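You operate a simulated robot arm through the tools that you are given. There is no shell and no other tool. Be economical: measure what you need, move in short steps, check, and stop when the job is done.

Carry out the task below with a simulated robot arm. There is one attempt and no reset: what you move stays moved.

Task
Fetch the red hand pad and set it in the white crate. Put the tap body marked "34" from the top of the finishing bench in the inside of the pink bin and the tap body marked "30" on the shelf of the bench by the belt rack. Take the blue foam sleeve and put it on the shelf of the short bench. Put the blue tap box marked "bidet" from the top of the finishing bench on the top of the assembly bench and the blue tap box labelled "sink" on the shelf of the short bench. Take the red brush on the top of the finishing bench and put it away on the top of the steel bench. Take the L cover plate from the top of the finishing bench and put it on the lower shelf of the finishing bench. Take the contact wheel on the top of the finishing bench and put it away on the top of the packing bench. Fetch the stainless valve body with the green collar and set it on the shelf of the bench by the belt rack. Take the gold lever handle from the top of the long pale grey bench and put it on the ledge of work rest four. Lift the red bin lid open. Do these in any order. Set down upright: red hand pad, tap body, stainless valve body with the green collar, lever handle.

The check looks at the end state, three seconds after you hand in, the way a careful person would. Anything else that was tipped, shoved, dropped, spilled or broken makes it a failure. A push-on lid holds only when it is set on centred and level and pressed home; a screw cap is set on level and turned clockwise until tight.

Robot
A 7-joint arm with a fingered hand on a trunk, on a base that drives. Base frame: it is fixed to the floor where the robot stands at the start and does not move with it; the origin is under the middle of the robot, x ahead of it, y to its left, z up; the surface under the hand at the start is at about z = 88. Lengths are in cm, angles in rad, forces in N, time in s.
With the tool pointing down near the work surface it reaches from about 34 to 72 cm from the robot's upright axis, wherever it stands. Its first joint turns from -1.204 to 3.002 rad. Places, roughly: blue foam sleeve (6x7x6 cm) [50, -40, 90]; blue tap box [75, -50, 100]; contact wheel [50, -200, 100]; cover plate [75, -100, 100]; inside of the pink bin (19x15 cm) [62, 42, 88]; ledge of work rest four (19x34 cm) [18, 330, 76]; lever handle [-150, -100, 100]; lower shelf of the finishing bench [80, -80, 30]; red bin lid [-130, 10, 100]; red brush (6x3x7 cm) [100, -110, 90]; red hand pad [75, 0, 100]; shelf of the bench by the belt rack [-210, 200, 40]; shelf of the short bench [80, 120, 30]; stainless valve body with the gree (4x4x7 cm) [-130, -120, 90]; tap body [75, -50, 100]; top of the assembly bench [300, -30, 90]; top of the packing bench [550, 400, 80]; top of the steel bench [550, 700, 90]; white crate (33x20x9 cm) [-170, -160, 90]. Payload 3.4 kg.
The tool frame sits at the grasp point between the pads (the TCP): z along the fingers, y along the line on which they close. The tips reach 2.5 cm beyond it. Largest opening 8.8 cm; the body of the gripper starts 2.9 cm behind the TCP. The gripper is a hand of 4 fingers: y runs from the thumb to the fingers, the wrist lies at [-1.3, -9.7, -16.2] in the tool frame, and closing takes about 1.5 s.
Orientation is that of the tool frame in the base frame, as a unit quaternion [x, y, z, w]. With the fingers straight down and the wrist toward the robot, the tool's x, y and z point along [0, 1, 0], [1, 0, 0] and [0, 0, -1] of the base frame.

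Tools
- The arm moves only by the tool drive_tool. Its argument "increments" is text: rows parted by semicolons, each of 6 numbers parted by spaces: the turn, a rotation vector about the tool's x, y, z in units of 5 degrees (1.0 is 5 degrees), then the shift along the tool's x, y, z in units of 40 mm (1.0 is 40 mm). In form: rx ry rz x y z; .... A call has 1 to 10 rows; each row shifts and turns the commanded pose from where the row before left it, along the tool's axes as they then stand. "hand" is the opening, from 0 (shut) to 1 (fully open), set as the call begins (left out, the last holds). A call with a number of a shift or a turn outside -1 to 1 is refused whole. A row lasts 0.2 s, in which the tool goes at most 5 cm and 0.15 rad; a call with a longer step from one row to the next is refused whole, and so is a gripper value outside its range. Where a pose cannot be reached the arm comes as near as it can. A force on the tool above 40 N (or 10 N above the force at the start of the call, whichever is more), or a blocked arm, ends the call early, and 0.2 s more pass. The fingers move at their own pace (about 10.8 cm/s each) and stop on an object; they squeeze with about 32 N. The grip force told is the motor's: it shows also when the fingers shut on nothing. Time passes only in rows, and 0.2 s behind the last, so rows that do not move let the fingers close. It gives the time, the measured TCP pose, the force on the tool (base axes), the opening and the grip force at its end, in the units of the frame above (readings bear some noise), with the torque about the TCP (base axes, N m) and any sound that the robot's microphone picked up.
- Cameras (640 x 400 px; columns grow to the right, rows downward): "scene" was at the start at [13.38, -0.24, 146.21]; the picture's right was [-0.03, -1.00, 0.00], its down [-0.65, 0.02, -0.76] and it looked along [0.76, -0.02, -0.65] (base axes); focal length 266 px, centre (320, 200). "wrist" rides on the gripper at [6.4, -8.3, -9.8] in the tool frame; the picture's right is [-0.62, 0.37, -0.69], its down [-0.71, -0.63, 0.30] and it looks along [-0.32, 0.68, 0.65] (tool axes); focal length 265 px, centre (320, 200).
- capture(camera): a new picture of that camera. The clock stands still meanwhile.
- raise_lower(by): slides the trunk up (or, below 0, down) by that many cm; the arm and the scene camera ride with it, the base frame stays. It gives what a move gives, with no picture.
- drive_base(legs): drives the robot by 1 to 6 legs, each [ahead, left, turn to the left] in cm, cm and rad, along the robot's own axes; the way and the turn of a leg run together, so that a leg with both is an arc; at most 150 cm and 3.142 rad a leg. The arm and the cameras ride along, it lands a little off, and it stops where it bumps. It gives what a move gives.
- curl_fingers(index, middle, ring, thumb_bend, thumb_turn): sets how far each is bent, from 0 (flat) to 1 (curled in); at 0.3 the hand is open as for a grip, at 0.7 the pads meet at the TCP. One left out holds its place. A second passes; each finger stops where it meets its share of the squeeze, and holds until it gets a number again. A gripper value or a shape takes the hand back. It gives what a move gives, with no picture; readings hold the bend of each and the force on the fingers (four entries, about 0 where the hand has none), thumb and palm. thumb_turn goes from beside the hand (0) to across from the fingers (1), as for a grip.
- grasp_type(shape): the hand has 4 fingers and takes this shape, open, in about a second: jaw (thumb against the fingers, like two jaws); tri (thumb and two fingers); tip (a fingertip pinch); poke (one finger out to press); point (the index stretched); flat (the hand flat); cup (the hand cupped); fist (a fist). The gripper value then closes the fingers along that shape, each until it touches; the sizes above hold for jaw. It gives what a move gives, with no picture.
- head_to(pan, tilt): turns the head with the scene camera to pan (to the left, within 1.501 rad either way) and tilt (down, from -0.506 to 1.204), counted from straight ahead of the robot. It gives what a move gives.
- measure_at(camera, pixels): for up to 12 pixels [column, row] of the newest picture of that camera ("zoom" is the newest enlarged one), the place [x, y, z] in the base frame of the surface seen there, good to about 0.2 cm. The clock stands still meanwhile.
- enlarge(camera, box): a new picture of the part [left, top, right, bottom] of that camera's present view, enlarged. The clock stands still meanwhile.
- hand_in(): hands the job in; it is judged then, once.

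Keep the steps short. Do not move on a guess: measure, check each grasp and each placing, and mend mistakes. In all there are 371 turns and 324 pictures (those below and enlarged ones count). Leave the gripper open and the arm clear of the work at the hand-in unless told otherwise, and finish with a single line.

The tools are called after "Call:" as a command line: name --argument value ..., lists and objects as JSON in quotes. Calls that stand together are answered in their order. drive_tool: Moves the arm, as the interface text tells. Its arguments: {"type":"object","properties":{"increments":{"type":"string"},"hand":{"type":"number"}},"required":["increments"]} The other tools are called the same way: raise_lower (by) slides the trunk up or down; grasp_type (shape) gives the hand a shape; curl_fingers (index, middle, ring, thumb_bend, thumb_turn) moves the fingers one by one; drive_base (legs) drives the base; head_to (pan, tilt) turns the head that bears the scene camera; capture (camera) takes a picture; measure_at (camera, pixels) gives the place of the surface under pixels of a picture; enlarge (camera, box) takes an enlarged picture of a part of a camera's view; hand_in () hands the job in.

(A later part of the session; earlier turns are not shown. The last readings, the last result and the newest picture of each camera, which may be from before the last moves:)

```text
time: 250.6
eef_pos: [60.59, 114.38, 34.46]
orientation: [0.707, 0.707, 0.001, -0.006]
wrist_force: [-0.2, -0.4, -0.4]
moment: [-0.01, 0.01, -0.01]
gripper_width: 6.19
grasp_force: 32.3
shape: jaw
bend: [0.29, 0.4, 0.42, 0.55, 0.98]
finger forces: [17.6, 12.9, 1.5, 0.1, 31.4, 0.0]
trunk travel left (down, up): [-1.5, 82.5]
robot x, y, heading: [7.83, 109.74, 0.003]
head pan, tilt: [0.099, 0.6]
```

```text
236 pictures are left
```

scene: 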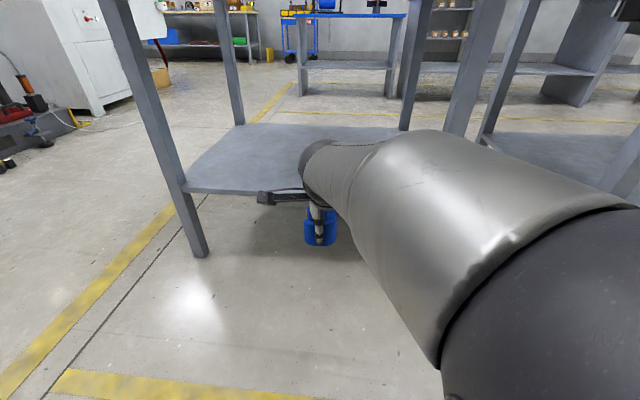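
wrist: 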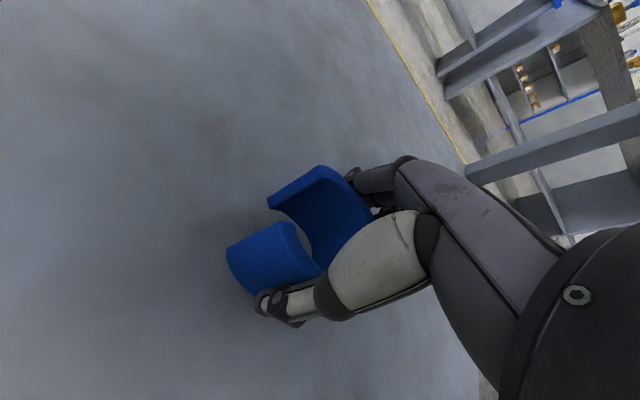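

Call:
drive_tool --increments "0 0 0 0 0 0.07; 0 0 0 0 0 0.06; 0 0 0 0 0 0.05; 0 0 0 0 0 0"

Call:
drive_tool --increments "0 0 0 0 0 0.06; 0 0 0 0 0 0.05; 0 0 0 0 0 0"

```text
time: 251.6
eef_pos: [60.67, 114.21, 34.08]
orientation: [0.708, 0.706, 0.007, -0.008]
wrist_force: [-0.2, -0.5, 0.8]
moment: [0.0, 0.0, 0.03]
gripper_width: 6.23
grasp_force: 31.5
shape: jaw
bend: [0.29, 0.4, 0.42, 0.55, 0.98]
finger forces: [17.6, 12.9, 1.6, 0.0, 31.5, 0.1]
trunk travel left (down, up): [-1.5, 82.5]
robot x, y, heading: [7.78, 109.61, 0.001]
head pan, tilt: [0.099, 0.6]
```

```text
time: 252.3
eef_pos: [60.7, 114.03, 33.79]
orientation: [0.709, 0.705, 0.008, -0.011]
wrist_force: [-0.3, 0.0, 1.1]
moment: [0.04, 0.0, -0.03]
gripper_width: 6.19
grasp_force: 31.7
shape: jaw
bend: [0.29, 0.4, 0.42, 0.55, 0.98]
finger forces: [17.8, 12.9, 1.6, 0.0, 31.6, 0.0]
trunk travel left (down, up): [-1.5, 82.5]
robot x, y, heading: [7.76, 109.87, 0.002]
head pan, tilt: [0.099, 0.6]
```

The arm is at its low limit; I use the remaining trunk travel for the last few mm.

Call:
raise_lower --by -0.5

```text
time: 252.9
eef_pos: [60.77, 114.03, 33.59]
orientation: [0.709, 0.705, 0.011, -0.009]
wrist_force: [-0.9, 0.1, 19.4]
moment: [0.05, -0.45, 0.02]
gripper_width: 6.19
grasp_force: 31.4
shape: jaw
bend: [0.29, 0.4, 0.42, 0.55, 0.98]
finger forces: [19.5, 13.3, 1.7, 0.0, 32.9, 0.0]
trunk travel left (down, up): [-1.0, 83.0]
robot x, y, heading: [7.8, 109.56, -0.002]
head pan, tilt: [0.099, 0.6]
```

Contact (19 N). Open and rise with the arm.

Call:
drive_tool --increments "0 0 0 0 0 0; 0 0 0 0 0 0; 0 0 0 0 0 0; 0 0 0 0 0 0; 0 0 0 0 0 -0.3; 0 0 0 0 0 -0.6; 0 0 0 0 0 -0.9; 0 0 0 0 0 -0.5; 0 0 0 0 0 0" --hand 1

Call:
capture --camera "wrist"

```text
time: 254.9
eef_pos: [60.83, 114.26, 41.95]
orientation: [0.706, 0.709, -0.001, -0.003]
wrist_force: [-0.6, 0.0, -0.6]
moment: [0.0, -0.03, -0.01]
gripper_width: 8.77
grasp_force: 0.0
shape: jaw
bend: [0.29, 0.3, 0.3, 0.29, 0.97]
finger forces: [2.9, 0.1, 0.1, 0.0, 2.9, 0.0]
trunk travel left (down, up): [-1.0, 83.0]
robot x, y, heading: [8.0, 109.81, 0.003]
head pan, tilt: [0.099, 0.6]
```

```text
235 pictures are left
```

wrist: 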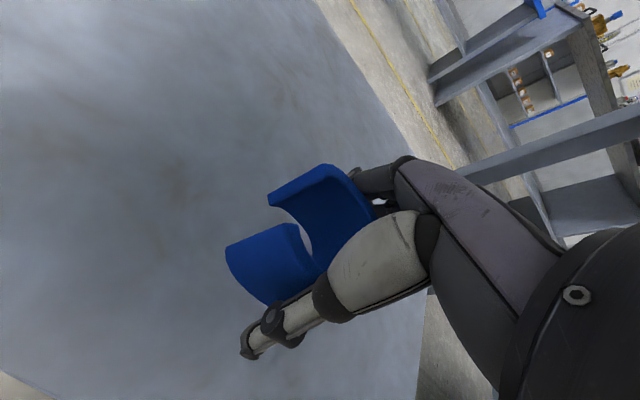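

The springy foam still clings between thumb and index. I lower it back and open the fingers wider than the jaw does.

Call:
drive_tool --increments "0 0 0 0 0 0.6; 0 0 0 0 0 0.6; 0 0 0 0 0 0.5; 0 0 0 0 0 0.3; 0 0 0 0 0 0.1; 0 0 0 0 0 0"

Call:
curl_fingers --index 0.05 --middle 0.05 --ring 0.05 --thumb_bend 0.0

Call:
capture --camera "wrist"

```text
time: 256.3
eef_pos: [60.77, 114.1, 34.4]
orientation: [0.709, 0.705, 0.011, -0.011]
wrist_force: [-0.1, -0.5, -0.2]
moment: [-0.02, 0.01, 0.0]
gripper_width: 8.79
grasp_force: 0.1
shape: jaw
bend: [0.29, 0.3, 0.3, 0.29, 0.97]
finger forces: [2.8, 0.0, 0.0, 0.0, 2.9, 0.0]
trunk travel left (down, up): [-1.0, 83.0]
robot x, y, heading: [7.73, 109.71, -0.004]
head pan, tilt: [0.099, 0.6]
```

```text
time: 257.3
eef_pos: [60.83, 113.98, 34.17]
orientation: [0.71, 0.704, 0.011, -0.012]
wrist_force: [-0.9, 0.1, -0.2]
moment: [-0.02, 0.01, 0.0]
gripper_width: 12.74
grasp_force: 0.0
shape: fingers
bend: [0.05, 0.05, 0.05, 0.0, 0.97]
finger forces: [0.1, 0.1, 0.0, 0.1, 0.0, 0.0]
trunk travel left (down, up): [-1.0, 83.0]
robot x, y, heading: [7.99, 109.62, 0.003]
head pan, tilt: [0.099, 0.6]
```

```text
234 pictures are left
```

wrist: 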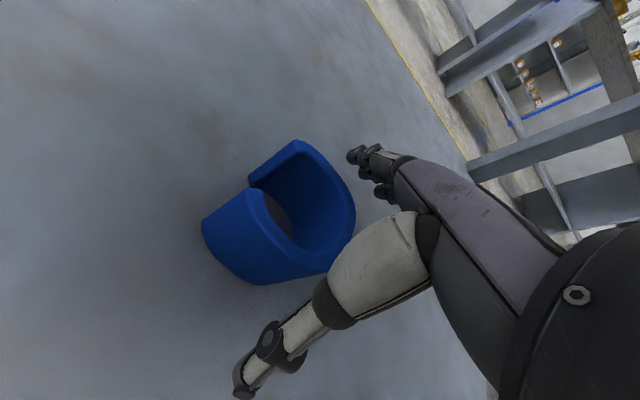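

Released; it stands on the shelf. I rise, back out, raise the trunk and return to the bench for the "sink" box.

Call:
drive_tool --increments "0 0 0 0 0 -0.5; 0 0 0 0 0 -0.8; 0 0 0 0 0 -0.9; 0 0 0 0 0 -0.5; 0 0 0 0 0 0"

Call:
capture --camera "wrist"

Call:
drive_base --legs '[[-37, 0, 0]]'

Call:
raise_lower --by 40

Call:
raise_lower --by 35

Call:
grasp_type --shape "jaw"

Call:
drive_base --legs '[[0, -128, 0], [27, 0, 0]]'

Call:
capture --camera "scene"

```text
time: 258.5
eef_pos: [60.6, 114.15, 44.26]
orientation: [0.706, 0.708, 0.0, -0.004]
wrist_force: [0.1, -0.2, -0.7]
moment: [0.01, 0.0, -0.01]
gripper_width: 12.78
grasp_force: 0.1
shape: fingers
bend: [0.05, 0.05, 0.05, 0.0, 0.97]
finger forces: [0.1, 0.0, 0.0, 0.0, 0.0, 0.1]
trunk travel left (down, up): [-1.0, 83.0]
robot x, y, heading: [7.79, 110.08, 0.004]
head pan, tilt: [0.099, 0.6]
```

```text
233 pictures are left
```

wrist: 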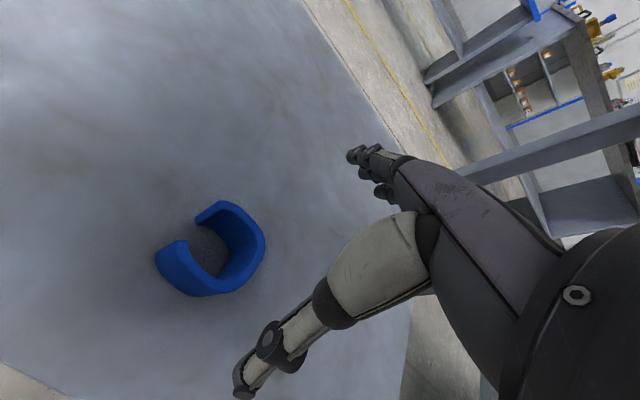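

```text
time: 260.9
eef_pos: [23.26, 114.43, 44.28]
orientation: [0.704, 0.71, -0.001, -0.004]
wrist_force: [-0.3, -0.8, -0.5]
moment: [0.03, 0.01, -0.01]
gripper_width: 12.74
grasp_force: 0.0
shape: fingers
bend: [0.05, 0.05, 0.05, 0.0, 0.97]
finger forces: [0.1, 0.0, 0.0, 0.0, 0.1, 0.0]
trunk travel left (down, up): [-1.0, 83.0]
robot x, y, heading: [-29.81, 109.74, 0.006]
head pan, tilt: [0.099, 0.6]
```

```text
time: 264.7
eef_pos: [23.37, 114.44, 84.14]
orientation: [0.704, 0.71, 0.0, -0.003]
wrist_force: [-0.4, 1.0, -0.1]
moment: [-0.01, 0.01, -0.03]
gripper_width: 12.76
grasp_force: 0.0
shape: fingers
bend: [0.05, 0.05, 0.05, 0.0, 0.97]
finger forces: [0.0, 0.1, 0.0, 0.0, 0.1, 0.0]
trunk travel left (down, up): [-41.0, 43.0]
robot x, y, heading: [-29.42, 109.67, 0.006]
head pan, tilt: [0.099, 0.6]
```

```text
time: 268.1
eef_pos: [23.3, 114.42, 119.19]
orientation: [0.705, 0.71, 0.0, -0.004]
wrist_force: [0.2, 0.9, -0.1]
moment: [0.02, -0.03, 0.0]
gripper_width: 12.76
grasp_force: 0.1
shape: fingers
bend: [0.05, 0.05, 0.05, 0.0, 0.97]
finger forces: [0.0, 0.0, 0.0, 0.0, 0.0, 0.0]
trunk travel left (down, up): [-76.0, 8.0]
robot x, y, heading: [-29.42, 110.12, 0.006]
head pan, tilt: [0.099, 0.6]
```

```text
time: 269.0
eef_pos: [23.27, 114.41, 119.16]
orientation: [0.705, 0.709, 0.0, -0.003]
wrist_force: [1.0, 0.7, 0.6]
moment: [0.03, -0.03, -0.01]
gripper_width: 8.8
grasp_force: 0.0
shape: jaw
bend: [0.3, 0.3, 0.3, 0.3, 0.97]
finger forces: [0.0, 0.0, 0.0, 0.0, 0.1, 0.0]
trunk travel left (down, up): [-76.0, 8.0]
robot x, y, heading: [-29.51, 109.7, 0.003]
head pan, tilt: [0.099, 0.6]
```

```text
time: 277.0
eef_pos: [52.11, -13.04, 119.16]
orientation: [0.698, 0.716, -0.001, -0.003]
wrist_force: [0.0, -0.8, -0.4]
moment: [0.02, 0.02, -0.01]
gripper_width: 8.81
grasp_force: 0.0
shape: jaw
bend: [0.3, 0.3, 0.3, 0.3, 0.97]
finger forces: [0.0, 0.0, 0.0, 0.0, 0.0, 0.0]
trunk travel left (down, up): [-76.0, 8.0]
robot x, y, heading: [-0.61, -18.89, 0.022]
head pan, tilt: [0.099, 0.6]
```

```text
232 pictures are left
```

scene: 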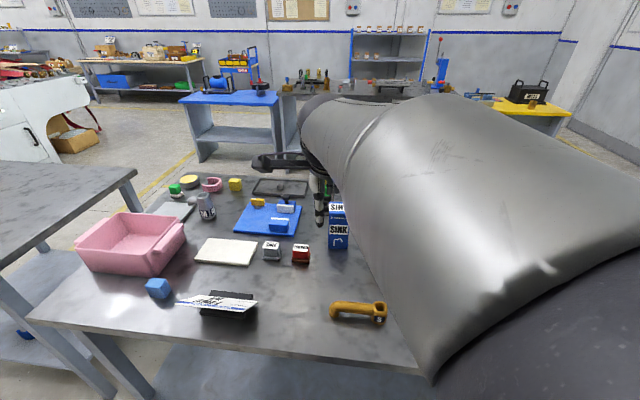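

I look with the wrist camera at the sink box.

Call:
capture --camera "wrist"

Call:
enlarge --camera "wrist" --box '[160, 60, 360, 220]'

```text
231 pictures are left
```

wrist: 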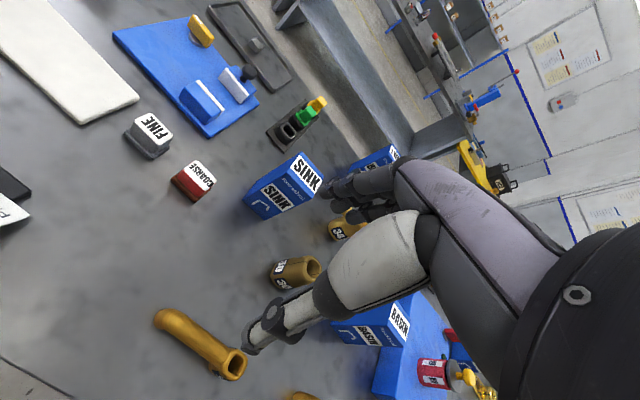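

```text
2.50 times, centred on (260, 140) of wrist
```

zoom: 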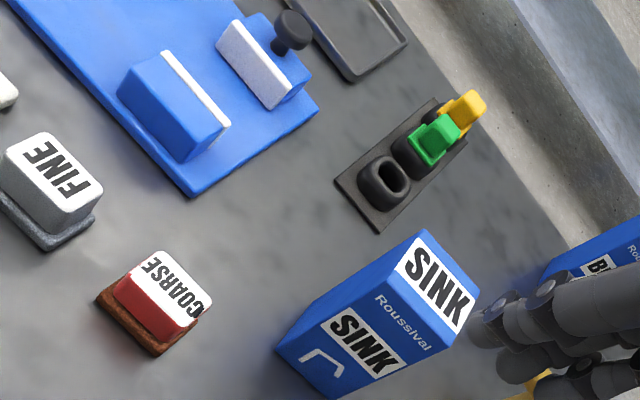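

Call:
measure_at --camera "zoom" --pixels '[[423, 235], [390, 280], [475, 290], [450, 328], [435, 280], [330, 385], [285, 350], [380, 180], [200, 275], [105, 300]]'

```text
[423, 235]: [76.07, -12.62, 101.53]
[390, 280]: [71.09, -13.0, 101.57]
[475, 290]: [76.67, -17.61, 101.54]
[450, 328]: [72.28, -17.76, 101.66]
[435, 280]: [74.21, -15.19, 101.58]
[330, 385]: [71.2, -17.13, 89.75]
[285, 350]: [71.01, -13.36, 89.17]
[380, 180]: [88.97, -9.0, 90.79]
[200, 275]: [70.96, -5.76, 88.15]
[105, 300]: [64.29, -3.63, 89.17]
```

Sink box: x 71–76.7, y −12.7…−17.8, top 101.6. I move the base 7 closer (straightening heading), lower trunk 8, reach over it.

Call:
drive_base --legs '[[7, 0, -0.022]]'

Call:
raise_lower --by -8

```text
time: 278.0
eef_pos: [59.21, -14.26, 119.3]
orientation: [0.706, 0.708, -0.001, -0.004]
wrist_force: [-0.4, -0.9, -0.5]
moment: [0.01, 0.0, 0.0]
gripper_width: 8.83
grasp_force: 0.1
shape: jaw
bend: [0.3, 0.3, 0.3, 0.3, 0.97]
finger forces: [0.0, 0.0, 0.0, 0.0, 0.1, 0.1]
trunk travel left (down, up): [-76.0, 8.0]
robot x, y, heading: [6.29, -18.4, -0.001]
head pan, tilt: [0.099, 0.6]
```

```text
time: 279.2
eef_pos: [59.08, -14.36, 111.2]
orientation: [0.706, 0.708, 0.0, -0.003]
wrist_force: [0.6, 0.2, 0.1]
moment: [-0.01, 0.01, -0.01]
gripper_width: 8.82
grasp_force: 0.1
shape: jaw
bend: [0.3, 0.3, 0.3, 0.3, 0.97]
finger forces: [0.0, 0.0, 0.1, 0.0, 0.0, 0.1]
trunk travel left (down, up): [-68.0, 16.0]
robot x, y, heading: [6.07, -18.68, -0.001]
head pan, tilt: [0.099, 0.6]
```

Call:
drive_tool --increments "0 0 0 -0.05 0.92 0; 0 0 0 -0.05 0.92 0; 0 0 0 -0.05 0.92 0; 0 0 0 -0.05 0.92 0; 0 0 0 0 0 0.5; 0 0 0 0 0 0" --hand 1

Call:
capture --camera "wrist"

```text
time: 280.6
eef_pos: [73.16, -15.32, 108.59]
orientation: [0.707, 0.708, -0.001, -0.003]
wrist_force: [0.1, 0.1, 0.0]
moment: [-0.01, -0.03, 0.01]
gripper_width: 8.81
grasp_force: 0.0
shape: jaw
bend: [0.3, 0.3, 0.3, 0.3, 0.97]
finger forces: [0.0, 0.0, 0.1, 0.1, 0.1, 0.1]
out of reach, approached as far as the arm can: row 4
trunk travel left (down, up): [-68.0, 16.0]
robot x, y, heading: [6.26, -18.6, 0.007]
head pan, tilt: [0.099, 0.6]
```

```text
229 pictures are left
```

wrist: 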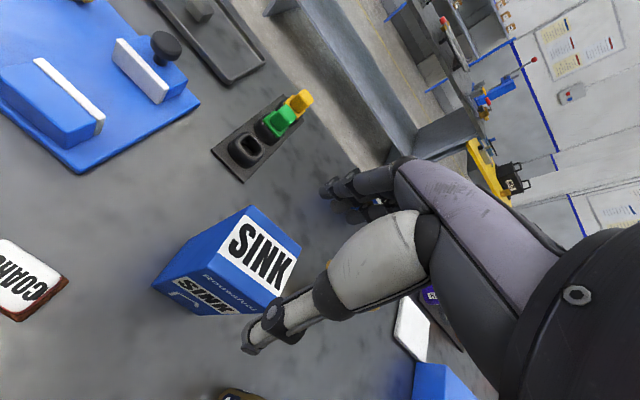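

Call:
drive_tool --increments "0 0 0 0 0.15 0.6; 0 0 0 0 0 0.8; 0 0 0 0 0 0.8; 0 0 0 0 0 0.75; 0 0 0 0 0 0"

Call:
drive_tool --increments "0 0 0 0 0 0; 0 0 0 0 0 0; 0 0 0 0 0 0; 0 0 0 0 0 0; 0 0 0 0 0 0; 0 0 0 0 0 0; 0 0 0 0 0 0" --hand 0

Call:
capture --camera "wrist"

```text
time: 281.7
eef_pos: [74.04, -15.3, 98.66]
orientation: [0.705, 0.709, 0.015, 0.007]
wrist_force: [-3.0, 0.0, 15.7]
moment: [0.07, -0.09, 0.0]
gripper_width: 8.76
grasp_force: 0.2
shape: jaw
bend: [0.27, 0.3, 0.3, 0.29, 0.97]
finger forces: [10.7, 0.0, 0.0, 0.1, 13.4, 0.1]
trunk travel left (down, up): [-68.0, 16.0]
robot x, y, heading: [6.19, -18.7, -0.002]
head pan, tilt: [0.099, 0.6]
stopped in row 5: the force on the tool passed its limit at 42 N (the readings are from after the stop); the commanded pose is now the measured one
```

```text
time: 283.3
eef_pos: [73.99, -15.25, 98.55]
orientation: [0.706, 0.708, 0.015, 0.007]
wrist_force: [7.8, 1.5, 25.8]
moment: [-0.02, -0.39, 0.06]
gripper_width: 5.06
grasp_force: 31.9
shape: jaw
bend: [0.74, 0.44, 0.37, 0.64, 0.99]
finger forces: [33.9, 16.9, 6.0, 0.0, 46.0, 0.0]
trunk travel left (down, up): [-68.0, 16.0]
robot x, y, heading: [6.42, -18.68, -0.003]
head pan, tilt: [0.099, 0.6]
```

```text
228 pictures are left
```

wrist: 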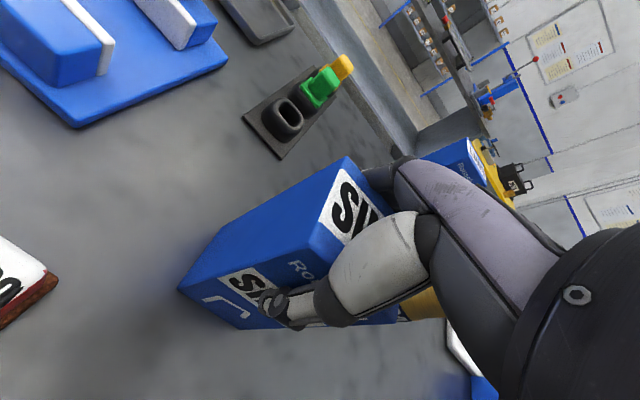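

The palm touched the box top (box top = TCP+2.9), and the grip closed well. I lift.

Call:
drive_tool --increments "0 0 0 0 0 -0.4; 0 0 0 0 0 -0.6; 0 0 0 0 -0.2 -0.8; 0 0 0 0 -0.5 -0.8; 0 0 0 0 -0.8 -0.5; 0 0 0 0 -0.8 -0.5; 0 0 0 0 -0.8 0; 0 0 0 0 0 0"

Call:
capture --camera "wrist"

```text
time: 285.1
eef_pos: [61.43, -15.68, 112.22]
orientation: [0.707, 0.707, 0.011, 0.004]
wrist_force: [0.9, 0.3, -5.0]
moment: [0.03, -0.02, 0.0]
gripper_width: 4.92
grasp_force: 32.4
shape: jaw
bend: [0.74, 0.46, 0.39, 0.64, 0.99]
finger forces: [24.3, 15.7, 4.3, 0.0, 44.0, 0.0]
trunk travel left (down, up): [-68.0, 16.0]
robot x, y, heading: [6.2, -18.66, 0.0]
head pan, tilt: [0.099, 0.6]
```

```text
227 pictures are left
```

wrist: 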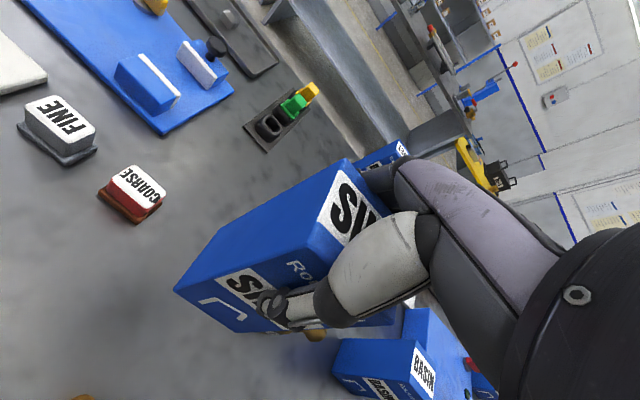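

Held. I back away, drive left to the short bench at y≈130 and lower.

Call:
drive_base --legs '[[-40, 0, 0], [0, 146, 0]]'

Call:
raise_lower --by -40

Call:
raise_lower --by -26

Call:
capture --camera "scene"

```text
time: 294.5
eef_pos: [18.61, 131.55, 112.33]
orientation: [0.697, 0.717, 0.011, 0.003]
wrist_force: [-0.3, -0.3, -5.1]
moment: [0.06, 0.01, -0.02]
gripper_width: 4.94
grasp_force: 32.1
shape: jaw
bend: [0.74, 0.46, 0.39, 0.64, 0.99]
finger forces: [24.2, 15.8, 4.3, 0.0, 43.7, 0.1]
trunk travel left (down, up): [-68.0, 16.0]
robot x, y, heading: [-36.19, 127.13, 0.032]
head pan, tilt: [0.099, 0.6]
```

```text
time: 298.3
eef_pos: [18.63, 131.45, 72.14]
orientation: [0.696, 0.718, 0.01, 0.004]
wrist_force: [-0.6, 0.2, -5.0]
moment: [0.01, -0.01, 0.04]
gripper_width: 4.91
grasp_force: 31.9
shape: jaw
bend: [0.74, 0.46, 0.39, 0.64, 0.99]
finger forces: [24.1, 15.6, 4.2, 0.0, 43.5, 0.0]
trunk travel left (down, up): [-28.0, 56.0]
robot x, y, heading: [-36.27, 127.31, 0.028]
head pan, tilt: [0.099, 0.6]
```

```text
time: 301.0
eef_pos: [18.56, 131.59, 46.35]
orientation: [0.696, 0.718, 0.01, 0.004]
wrist_force: [0.4, 0.5, -4.5]
moment: [0.01, -0.03, 0.01]
gripper_width: 4.89
grasp_force: 32.1
shape: jaw
bend: [0.74, 0.46, 0.39, 0.64, 0.99]
finger forces: [24.1, 15.5, 4.1, 0.1, 43.4, 0.1]
trunk travel left (down, up): [-2.0, 82.0]
robot x, y, heading: [-36.65, 127.4, 0.027]
head pan, tilt: [0.099, 0.6]
```

```text
226 pictures are left
```

scene: 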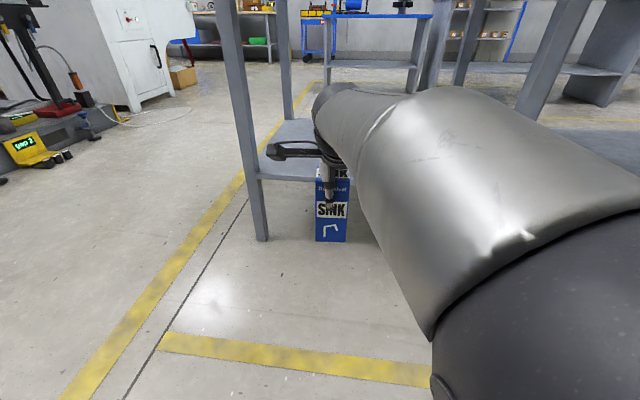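

Box bottom at z≈35.8, above the shelf (30). I drive in 42.

Call:
drive_base --legs '[[42, 0, 0]]'

Call:
capture --camera "wrist"

Call:
drive_tool --increments "0 0 0 0 0 0.5; 0 0 0 0 0 0.5; 0 0 0 0 0 0.2; 0 0 0 0 0 0.1; 0 0 0 0 0 0"

```text
time: 303.6
eef_pos: [61.2, 133.22, 46.26]
orientation: [0.694, 0.72, 0.011, 0.004]
wrist_force: [-0.2, -0.3, -5.1]
moment: [0.02, -0.01, 0.0]
gripper_width: 4.93
grasp_force: 32.0
shape: jaw
bend: [0.74, 0.46, 0.39, 0.64, 0.99]
finger forces: [24.0, 15.6, 4.1, 0.0, 43.3, 0.0]
trunk travel left (down, up): [-2.0, 82.0]
robot x, y, heading: [5.97, 128.71, 0.034]
head pan, tilt: [0.099, 0.6]
```

```text
225 pictures are left
```

wrist: 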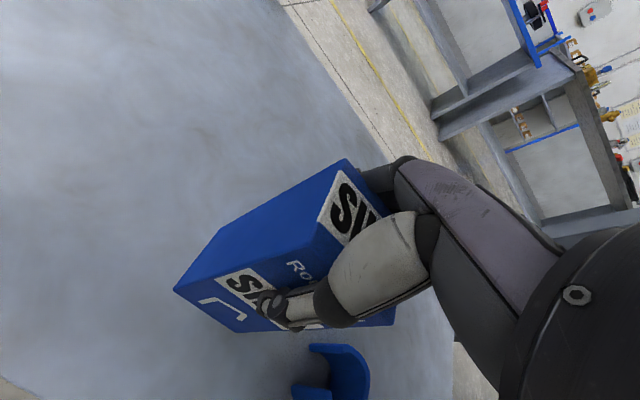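

```text
time: 304.8
eef_pos: [61.08, 133.39, 41.11]
orientation: [0.694, 0.72, 0.011, 0.005]
wrist_force: [0.5, 0.6, -5.1]
moment: [0.03, -0.04, 0.02]
gripper_width: 4.89
grasp_force: 32.1
shape: jaw
bend: [0.74, 0.46, 0.39, 0.64, 0.99]
finger forces: [24.0, 15.6, 4.1, 0.0, 43.1, 0.1]
trunk travel left (down, up): [-2.0, 82.0]
robot x, y, heading: [5.69, 128.67, 0.035]
head pan, tilt: [0.099, 0.6]
```

Call:
drive_tool --increments "0 0 0 0 0 0.05; 0 0 0 0 0 0.05; 0 0 0 0 0 0.03; 0 0 0 0 0 0"

Call:
drive_tool --increments "0 0 0 0 0 0.03; 0 0 0 0 0 0.03; 0 0 0 0 0 0"

```text
time: 305.8
eef_pos: [61.25, 133.3, 40.7]
orientation: [0.694, 0.72, 0.012, 0.005]
wrist_force: [-1.0, 1.2, 3.5]
moment: [-0.06, -0.1, 0.0]
gripper_width: 4.91
grasp_force: 32.4
shape: jaw
bend: [0.74, 0.46, 0.39, 0.64, 0.98]
finger forces: [24.1, 15.9, 4.3, 0.1, 45.3, 0.1]
trunk travel left (down, up): [-2.0, 82.0]
robot x, y, heading: [6.13, 128.55, 0.034]
head pan, tilt: [0.099, 0.6]
```

```text
time: 306.6
eef_pos: [61.12, 133.35, 40.7]
orientation: [0.694, 0.72, 0.014, 0.006]
wrist_force: [-3.1, 2.5, 14.5]
moment: [-0.14, -0.28, -0.01]
gripper_width: 4.91
grasp_force: 32.0
shape: jaw
bend: [0.74, 0.46, 0.39, 0.64, 0.98]
finger forces: [25.4, 16.1, 4.7, 0.1, 48.0, 0.0]
trunk travel left (down, up): [-2.0, 82.0]
robot x, y, heading: [6.09, 128.22, 0.035]
head pan, tilt: [0.099, 0.6]
```

Contact. Open and rise.

Call:
drive_tool --increments "0 0 0 0 0 0; 0 0 0 0 0 0; 0 0 0 0 0 0; 0 0 0 0 0 0; 0 0 0 0 0 -0.4; 0 0 0 0 0 -0.8; 0 0 0 0 0 -1; 0 0 0 0 0 -1; 0 0 0 0 0 0" --hand 1

Call:
capture --camera "wrist"

```text
time: 308.6
eef_pos: [60.86, 133.1, 53.07]
orientation: [0.694, 0.72, 0.01, 0.004]
wrist_force: [0.6, -0.5, 0.2]
moment: [-0.01, 0.0, -0.01]
gripper_width: 8.82
grasp_force: 0.1
shape: jaw
bend: [0.3, 0.3, 0.3, 0.3, 0.97]
finger forces: [0.1, 0.0, 0.0, 0.1, 0.0, 0.0]
trunk travel left (down, up): [-2.0, 82.0]
robot x, y, heading: [5.86, 128.37, 0.039]
head pan, tilt: [0.099, 0.6]
```

```text
224 pictures are left
```

wrist: 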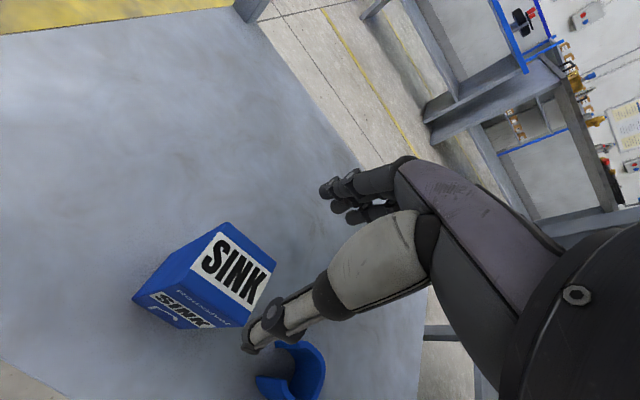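

Box placed. I back out, raise the trunk, and return for tap body "30".

Call:
drive_base --legs '[[-42, 0, -0.036]]'

Call:
raise_lower --by 40

Call:
raise_lower --by 22

Call:
drive_base --legs '[[0, -148, 0], [32, -10, 0]]'

Call:
capture --camera "wrist"

Call:
capture --camera "scene"

```text
time: 311.2
eef_pos: [18.77, 130.59, 53.08]
orientation: [0.706, 0.708, 0.01, 0.004]
wrist_force: [-0.7, 0.8, 0.0]
moment: [0.02, 0.0, 0.01]
gripper_width: 8.78
grasp_force: 0.1
shape: jaw
bend: [0.3, 0.3, 0.3, 0.3, 0.97]
finger forces: [0.0, 0.0, 0.1, 0.0, 0.0, 0.0]
trunk travel left (down, up): [-2.0, 82.0]
robot x, y, heading: [-35.96, 127.84, 0.001]
head pan, tilt: [0.099, 0.6]
```

```text
time: 315.0
eef_pos: [18.73, 130.57, 93.02]
orientation: [0.707, 0.707, 0.01, 0.004]
wrist_force: [0.1, 0.6, 0.1]
moment: [-0.02, -0.03, 0.02]
gripper_width: 8.79
grasp_force: 0.0
shape: jaw
bend: [0.3, 0.3, 0.3, 0.3, 0.97]
finger forces: [0.1, 0.1, 0.1, 0.0, 0.1, 0.0]
trunk travel left (down, up): [-42.0, 42.0]
robot x, y, heading: [-36.18, 127.89, 0.002]
head pan, tilt: [0.099, 0.6]
```

```text
time: 317.3
eef_pos: [18.79, 130.53, 115.0]
orientation: [0.706, 0.709, 0.011, 0.004]
wrist_force: [0.0, -0.5, 0.0]
moment: [0.0, -0.01, -0.02]
gripper_width: 8.81
grasp_force: 0.0
shape: jaw
bend: [0.3, 0.3, 0.3, 0.3, 0.97]
finger forces: [0.0, 0.1, 0.1, 0.0, 0.0, 0.1]
trunk travel left (down, up): [-64.0, 20.0]
robot x, y, heading: [-35.98, 127.79, 0.0]
head pan, tilt: [0.099, 0.6]
```

```text
time: 326.4
eef_pos: [51.4, -25.49, 115.04]
orientation: [0.702, 0.712, 0.01, 0.004]
wrist_force: [0.1, 1.0, 0.1]
moment: [0.02, 0.01, -0.02]
gripper_width: 8.8
grasp_force: 0.1
shape: jaw
bend: [0.3, 0.3, 0.3, 0.3, 0.97]
finger forces: [0.0, 0.1, 0.0, 0.0, 0.0, 0.0]
trunk travel left (down, up): [-64.0, 20.0]
robot x, y, heading: [-3.28, -28.99, 0.014]
head pan, tilt: [0.099, 0.6]
```

```text
223 pictures are left
```

wrist: 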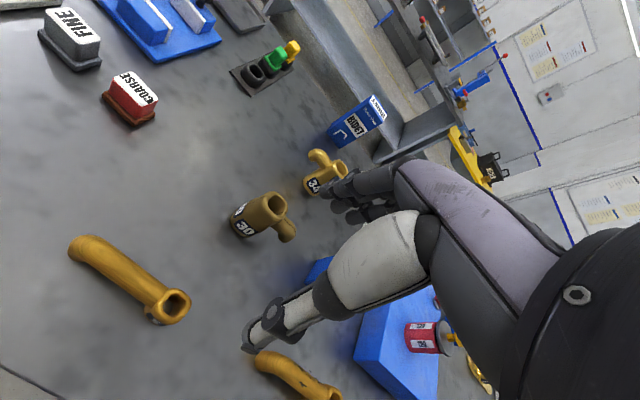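

```text
222 pictures are left
```

scene: 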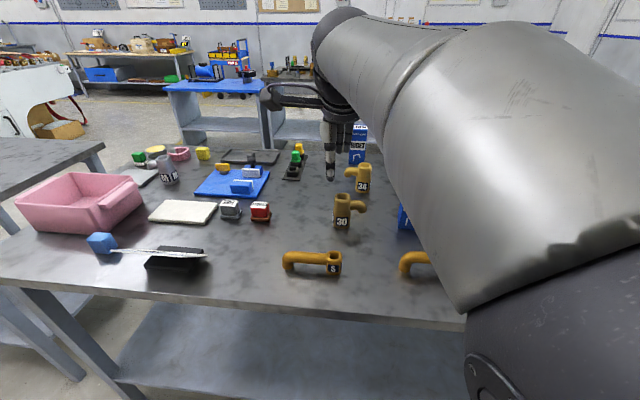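

Measure tap 30 in the wrist view (and the tap 34 for reference).

Call:
enlarge --camera "wrist" --box '[210, 140, 370, 260]'

Call:
measure_at --camera "zoom" --pixels '[[222, 225], [275, 205], [310, 235], [260, 245], [250, 215], [110, 310], [170, 370], [335, 365], [300, 310], [515, 85], [470, 110], [500, 120]]'

```text
3.33 times, centred on (290, 200) of wrist
```

zoom: 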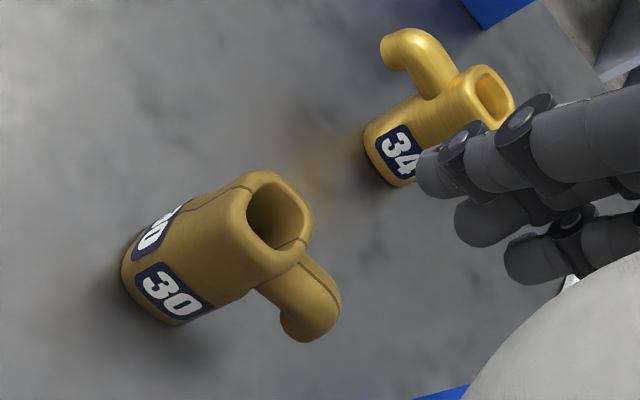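

```text
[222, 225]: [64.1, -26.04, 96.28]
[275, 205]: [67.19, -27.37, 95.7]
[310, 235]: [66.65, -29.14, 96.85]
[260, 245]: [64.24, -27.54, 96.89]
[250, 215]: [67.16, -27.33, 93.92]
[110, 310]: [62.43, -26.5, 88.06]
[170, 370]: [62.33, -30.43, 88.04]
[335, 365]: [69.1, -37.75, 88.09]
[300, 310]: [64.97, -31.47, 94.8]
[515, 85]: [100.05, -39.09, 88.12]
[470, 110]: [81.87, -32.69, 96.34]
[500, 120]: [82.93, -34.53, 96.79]
```

Tap 30: centre ≈(65.8,−27.6), top 97. I move the base 6 ahead, reach over and descend to z≈101, check.

Call:
drive_base --legs '[[6, 0, -0.014]]'

Call:
drive_tool --increments "0 0 0 -0.2 0.7 0; 0 0 0 -0.2 0.7 0; 0 0 0 0 0.65 0.5; 0 0 0 0 0 1; 0 0 0 0 0 1; 0 0 0 0 0 0.9; 0 0 0 0 0 0" --hand 0.85

Call:
capture --camera "wrist"

```text
time: 327.4
eef_pos: [57.49, -26.37, 115.02]
orientation: [0.708, 0.707, 0.01, 0.004]
wrist_force: [-0.4, -0.4, 1.4]
moment: [-0.04, -0.02, 0.0]
gripper_width: 8.77
grasp_force: 0.1
shape: jaw
bend: [0.3, 0.3, 0.3, 0.3, 0.97]
finger forces: [0.0, 0.0, 0.1, 0.0, 0.0, 0.1]
trunk travel left (down, up): [-64.0, 20.0]
robot x, y, heading: [2.83, -28.94, -0.005]
head pan, tilt: [0.099, 0.6]
```

```text
time: 329.0
eef_pos: [65.87, -27.87, 101.49]
orientation: [0.707, 0.707, 0.01, 0.005]
wrist_force: [0.2, -0.1, -0.3]
moment: [-0.02, -0.01, -0.02]
gripper_width: 7.52
grasp_force: 0.1
shape: jaw
bend: [0.28, 0.33, 0.31, 0.43, 0.98]
finger forces: [0.0, 0.1, 0.0, 0.0, 0.0, 0.0]
trunk travel left (down, up): [-64.0, 20.0]
robot x, y, heading: [2.83, -29.06, -0.001]
head pan, tilt: [0.099, 0.6]
```

```text
220 pictures are left
```

wrist: 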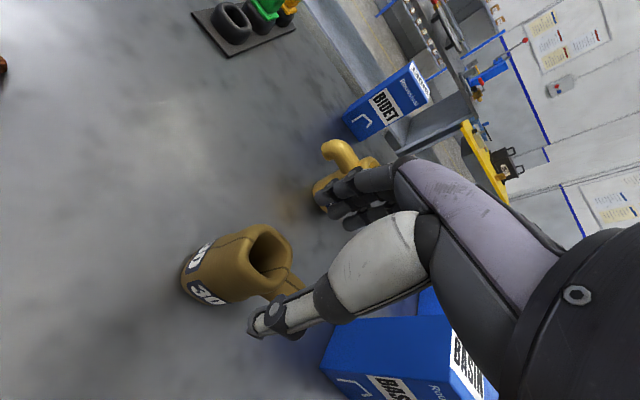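

I check the BASIN box clearance.

Call:
measure_at --camera "wrist" --pixels '[[350, 322], [330, 360], [440, 320], [262, 325], [325, 200], [355, 215], [265, 240], [245, 262], [285, 275]]'

```text
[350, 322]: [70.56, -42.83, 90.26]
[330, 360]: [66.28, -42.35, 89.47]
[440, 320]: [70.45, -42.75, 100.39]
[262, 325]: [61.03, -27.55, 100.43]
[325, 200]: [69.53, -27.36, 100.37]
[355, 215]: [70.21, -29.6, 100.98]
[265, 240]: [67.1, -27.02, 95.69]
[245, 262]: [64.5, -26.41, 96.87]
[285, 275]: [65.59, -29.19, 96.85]
```

Clear. Descend to z≈94.8 and close.

Call:
drive_tool --increments "0 0 0 0 0.08 0.6; 0 0 0 0 0 0.6; 0 0 0 0 0 0.48; 0 0 0 0 0 0"

Call:
drive_tool --increments "0 0 0 0 0 0; 0 0 0 0 0 0; 0 0 0 0 0 0; 0 0 0 0 0 0; 0 0 0 0 0 0; 0 0 0 0 0 0; 0 0 0 0 0 0" --hand 0

Call:
drive_tool --increments "0 0 0 0 0 -0.4; 0 0 0 0 0 -0.6; 0 0 0 0 0 -0.8; 0 0 0 0 0 -0.8; 0 0 0 0 -0.5 -0.8; 0 0 0 0 -0.8 -0.5; 0 0 0 0 0 0"

Call:
capture --camera "wrist"

```text
time: 330.0
eef_pos: [66.32, -28.05, 94.95]
orientation: [0.71, 0.704, 0.015, 0.001]
wrist_force: [-0.5, 0.0, -0.8]
moment: [-0.03, 0.02, 0.01]
gripper_width: 7.5
grasp_force: 0.0
shape: jaw
bend: [0.28, 0.33, 0.31, 0.43, 0.98]
finger forces: [0.0, 0.1, 0.0, 0.1, 0.0, 0.0]
trunk travel left (down, up): [-64.0, 20.0]
robot x, y, heading: [2.5, -29.15, -0.004]
head pan, tilt: [0.099, 0.6]
```

```text
time: 331.6
eef_pos: [66.42, -28.05, 94.96]
orientation: [0.709, 0.705, 0.013, 0.002]
wrist_force: [-0.8, -1.1, -0.8]
moment: [-0.04, -0.01, 0.02]
gripper_width: 3.78
grasp_force: 31.5
shape: jaw
bend: [0.74, 0.54, 0.59, 0.67, 1.0]
finger forces: [17.7, 9.2, 0.4, 0.0, 28.1, 0.1]
trunk travel left (down, up): [-64.0, 20.0]
robot x, y, heading: [2.58, -28.96, -0.004]
head pan, tilt: [0.099, 0.6]
```

```text
time: 333.2
eef_pos: [60.8, -27.74, 110.13]
orientation: [0.708, 0.707, 0.01, 0.004]
wrist_force: [0.0, 0.4, -6.9]
moment: [0.01, 0.0, 0.01]
gripper_width: 3.78
grasp_force: 31.6
shape: jaw
bend: [0.74, 0.54, 0.61, 0.67, 1.0]
finger forces: [17.8, 9.0, 2.2, 0.1, 28.5, 0.0]
trunk travel left (down, up): [-64.0, 20.0]
robot x, y, heading: [2.48, -28.72, -0.005]
head pan, tilt: [0.099, 0.6]
```

```text
219 pictures are left
```

wrist: 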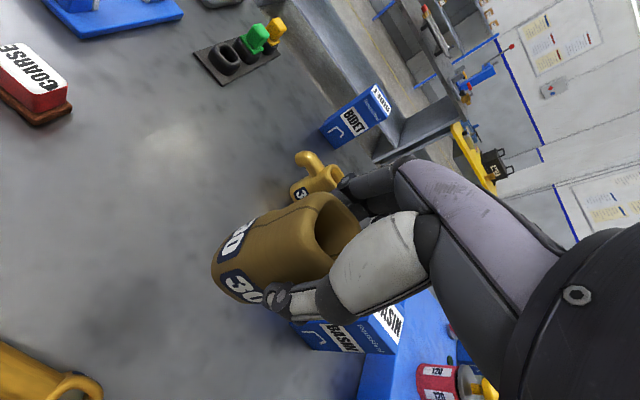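

Held. I drive to the belt rack bench again (turning round at y≈190).

Call:
drive_base --legs '[[-40, 0, 0], [0, 150, 0], [0, 75, 0], [0, 0, 3.14], [70, 0, 0]]'

Call:
raise_lower --by -40

Call:
raise_lower --by -13

Call:
head_to --pan 0.1 --tilt 0.4

Call:
capture --camera "scene"

Call:
capture --camera "wrist"

```text
time: 356.9
eef_pos: [-163.98, 196.45, 110.21]
orientation: [-0.701, 0.713, 0.004, -0.01]
wrist_force: [0.5, -0.7, -6.1]
moment: [0.0, 0.01, 0.03]
gripper_width: 3.69
grasp_force: 31.9
shape: jaw
bend: [0.74, 0.55, 0.61, 0.67, 1.0]
finger forces: [17.0, 9.2, 2.2, 0.0, 27.4, 0.0]
trunk travel left (down, up): [-64.0, 20.0]
robot x, y, heading: [-105.67, 196.4, 3.124]
head pan, tilt: [0.099, 0.6]
```

```text
time: 360.8
eef_pos: [-163.79, 196.38, 70.16]
orientation: [-0.701, 0.713, 0.004, -0.01]
wrist_force: [-0.8, 0.0, -4.9]
moment: [0.01, 0.03, -0.02]
gripper_width: 3.69
grasp_force: 32.3
shape: jaw
bend: [0.74, 0.55, 0.61, 0.67, 1.0]
finger forces: [17.3, 9.2, 2.2, 0.0, 27.5, 0.1]
trunk travel left (down, up): [-24.0, 60.0]
robot x, y, heading: [-105.78, 196.87, 3.123]
head pan, tilt: [0.099, 0.6]
```

```text
time: 362.4
eef_pos: [-163.83, 196.49, 57.17]
orientation: [-0.701, 0.713, 0.005, -0.011]
wrist_force: [0.2, 0.4, -6.7]
moment: [-0.01, 0.03, -0.02]
gripper_width: 3.72
grasp_force: 32.2
shape: jaw
bend: [0.74, 0.55, 0.61, 0.67, 1.0]
finger forces: [17.3, 9.2, 2.2, 0.0, 27.5, 0.1]
trunk travel left (down, up): [-11.0, 73.0]
robot x, y, heading: [-105.94, 196.87, 3.119]
head pan, tilt: [0.099, 0.6]
```

```text
time: 363.1
eef_pos: [-163.8, 196.41, 57.21]
orientation: [-0.701, 0.713, 0.004, -0.011]
wrist_force: [-0.1, -0.6, -5.4]
moment: [0.03, 0.05, 0.0]
gripper_width: 3.69
grasp_force: 32.5
shape: jaw
bend: [0.74, 0.55, 0.61, 0.67, 1.0]
finger forces: [17.3, 9.3, 2.1, 0.0, 27.5, 0.1]
trunk travel left (down, up): [-11.0, 73.0]
robot x, y, heading: [-105.78, 196.86, 3.124]
head pan, tilt: [0.099, 0.4]
```

```text
218 pictures are left
```

scene: 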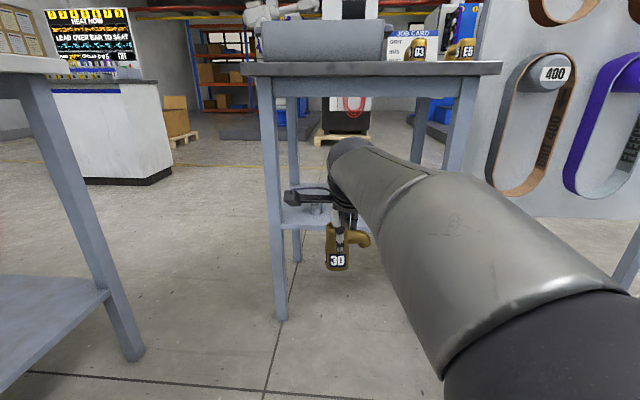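

```text
217 pictures are left
```

wrist: 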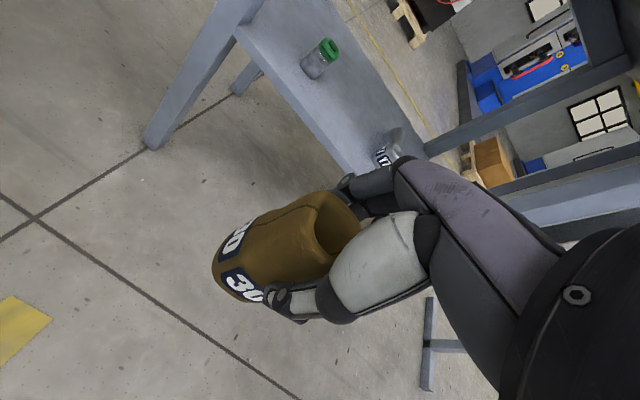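

Call:
measure_at --camera "wrist" --pixels '[[326, 47], [315, 68], [382, 158], [392, 140], [375, 150], [350, 130], [330, 100], [365, 165]]'

Call:
enlarge --camera "scene" --box '[260, 160, 400, 290]'

```text
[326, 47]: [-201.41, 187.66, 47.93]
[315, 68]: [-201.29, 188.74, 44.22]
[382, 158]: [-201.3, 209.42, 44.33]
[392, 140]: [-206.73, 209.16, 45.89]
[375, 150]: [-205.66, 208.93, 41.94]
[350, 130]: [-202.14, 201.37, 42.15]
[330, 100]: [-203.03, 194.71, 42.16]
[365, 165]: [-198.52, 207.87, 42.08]
```

```text
3.08 times, centred on (330, 225) of scene
```

zoom: 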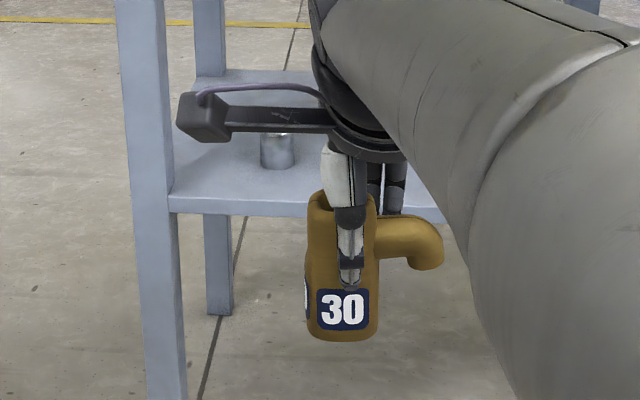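

There's a free slot between valve (y<190.5) and Y7 (y>207). I drive 39 ahead to place at (−203,~196.5).

Call:
drive_base --legs '[[39, 0.7, 0]]'

Call:
drive_tool --increments "0 0 0 0 0 0.6; 0 0 0 0 0 0.6; 0 0 0 0 0 0.4; 0 0 0 0 0 0.2; 0 0 0 0 0 0"

Call:
capture --camera "wrist"

```text
time: 365.5
eef_pos: [-202.21, 196.31, 57.21]
orientation: [-0.702, 0.712, 0.005, -0.01]
wrist_force: [-0.1, -0.7, -6.1]
moment: [0.0, 0.01, -0.01]
gripper_width: 3.7
grasp_force: 31.8
shape: jaw
bend: [0.74, 0.55, 0.61, 0.67, 1.0]
finger forces: [17.4, 9.3, 2.3, 0.0, 27.5, 0.0]
trunk travel left (down, up): [-11.0, 73.0]
robot x, y, heading: [-143.94, 196.26, 3.125]
head pan, tilt: [0.099, 0.4]
```

```text
time: 366.7
eef_pos: [-202.43, 196.16, 49.84]
orientation: [-0.702, 0.712, 0.004, -0.01]
wrist_force: [-0.4, -0.4, -6.3]
moment: [-0.02, 0.03, 0.03]
gripper_width: 3.69
grasp_force: 32.2
shape: jaw
bend: [0.74, 0.55, 0.61, 0.67, 1.0]
finger forces: [17.4, 9.0, 2.2, 0.0, 27.5, 0.1]
trunk travel left (down, up): [-11.0, 73.0]
robot x, y, heading: [-144.17, 196.7, 3.126]
head pan, tilt: [0.099, 0.4]
```

```text
215 pictures are left
```

wrist: 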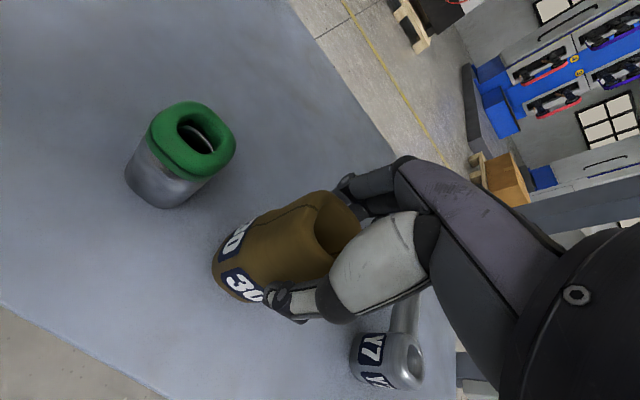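

Call:
drive_tool --increments "0 0 0 0 0 0.06; 0 0 0 0 0 0.05; 0 0 0 0 0 0.04; 0 0 0 0 0 0"

Call:
drive_tool --increments "0 0 0 0 0 0.04; 0 0 0 0 0 0.03; 0 0 0 0 0 0"

```text
time: 367.7
eef_pos: [-202.58, 196.15, 49.43]
orientation: [-0.702, 0.712, 0.004, -0.01]
wrist_force: [-0.6, -0.2, -5.9]
moment: [-0.01, 0.03, 0.0]
gripper_width: 3.67
grasp_force: 32.5
shape: jaw
bend: [0.74, 0.55, 0.61, 0.67, 1.0]
finger forces: [17.3, 9.0, 2.2, 0.0, 27.5, 0.0]
trunk travel left (down, up): [-11.0, 73.0]
robot x, y, heading: [-143.61, 196.71, 3.132]
head pan, tilt: [0.099, 0.4]
```

```text
time: 368.5
eef_pos: [-202.54, 196.06, 49.23]
orientation: [-0.703, 0.712, 0.003, -0.01]
wrist_force: [0.2, 0.0, -5.6]
moment: [0.02, 0.01, 0.02]
gripper_width: 3.68
grasp_force: 32.3
shape: jaw
bend: [0.74, 0.55, 0.61, 0.67, 1.0]
finger forces: [17.4, 9.1, 2.2, 0.1, 27.5, 0.0]
trunk travel left (down, up): [-11.0, 73.0]
robot x, y, heading: [-144.39, 196.93, 3.127]
head pan, tilt: [0.099, 0.4]
```

Call:
drive_tool --increments "0 0 0 0 0 0.04; 0 0 0 0 0 0.04; 0 0 0 0 0 0"

```text
time: 369.3
eef_pos: [-202.49, 196.14, 48.86]
orientation: [-0.702, 0.712, 0.005, -0.01]
wrist_force: [-1.9, 1.9, 1.3]
moment: [0.0, 0.0, 0.04]
gripper_width: 3.7
grasp_force: 31.9
shape: jaw
bend: [0.74, 0.55, 0.61, 0.67, 1.0]
finger forces: [18.4, 10.0, 2.7, 0.0, 28.1, 0.0]
trunk travel left (down, up): [-11.0, 73.0]
robot x, y, heading: [-144.18, 196.96, 3.133]
head pan, tilt: [0.099, 0.4]
```

Contact just felt. One more tiny step, then release and rise.

Call:
drive_tool --increments "0 0 0 0 0 0.03; 0 0 0 0 0 0"

Call:
drive_tool --increments "0 0 0 0 0 0; 0 0 0 0 0 0; 0 0 0 0 0 0; 0 0 0 0 0 0; 0 0 0 0 0 -0.4; 0 0 0 0 0 -0.8; 0 0 0 0 0 -1; 0 0 0 0 0 -0.5; 0 0 0 0 0 0" --hand 1

Call:
capture --camera "wrist"

```text
time: 369.9
eef_pos: [-202.43, 196.11, 48.82]
orientation: [-0.703, 0.711, 0.006, -0.011]
wrist_force: [-3.3, 3.0, 7.8]
moment: [0.09, 0.0, -0.04]
gripper_width: 3.71
grasp_force: 31.3
shape: jaw
bend: [0.74, 0.55, 0.61, 0.68, 1.0]
finger forces: [19.5, 11.5, 2.5, 0.0, 28.5, 0.1]
trunk travel left (down, up): [-11.0, 73.0]
robot x, y, heading: [-144.46, 196.68, 3.125]
head pan, tilt: [0.099, 0.4]
```

```text
time: 371.9
eef_pos: [-202.3, 196.15, 59.42]
orientation: [-0.702, 0.712, 0.004, -0.01]
wrist_force: [-0.4, 0.1, -0.3]
moment: [0.03, 0.04, -0.01]
gripper_width: 8.77
grasp_force: 0.0
shape: jaw
bend: [0.3, 0.3, 0.3, 0.3, 0.98]
finger forces: [0.0, 0.0, 0.0, 0.0, 0.0, 0.0]
trunk travel left (down, up): [-11.0, 73.0]
robot x, y, heading: [-144.35, 196.8, 3.129]
head pan, tilt: [0.099, 0.4]
```

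```text
214 pictures are left
```

wrist: 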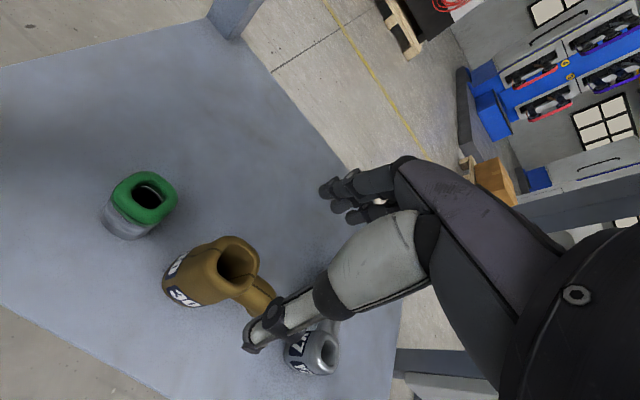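

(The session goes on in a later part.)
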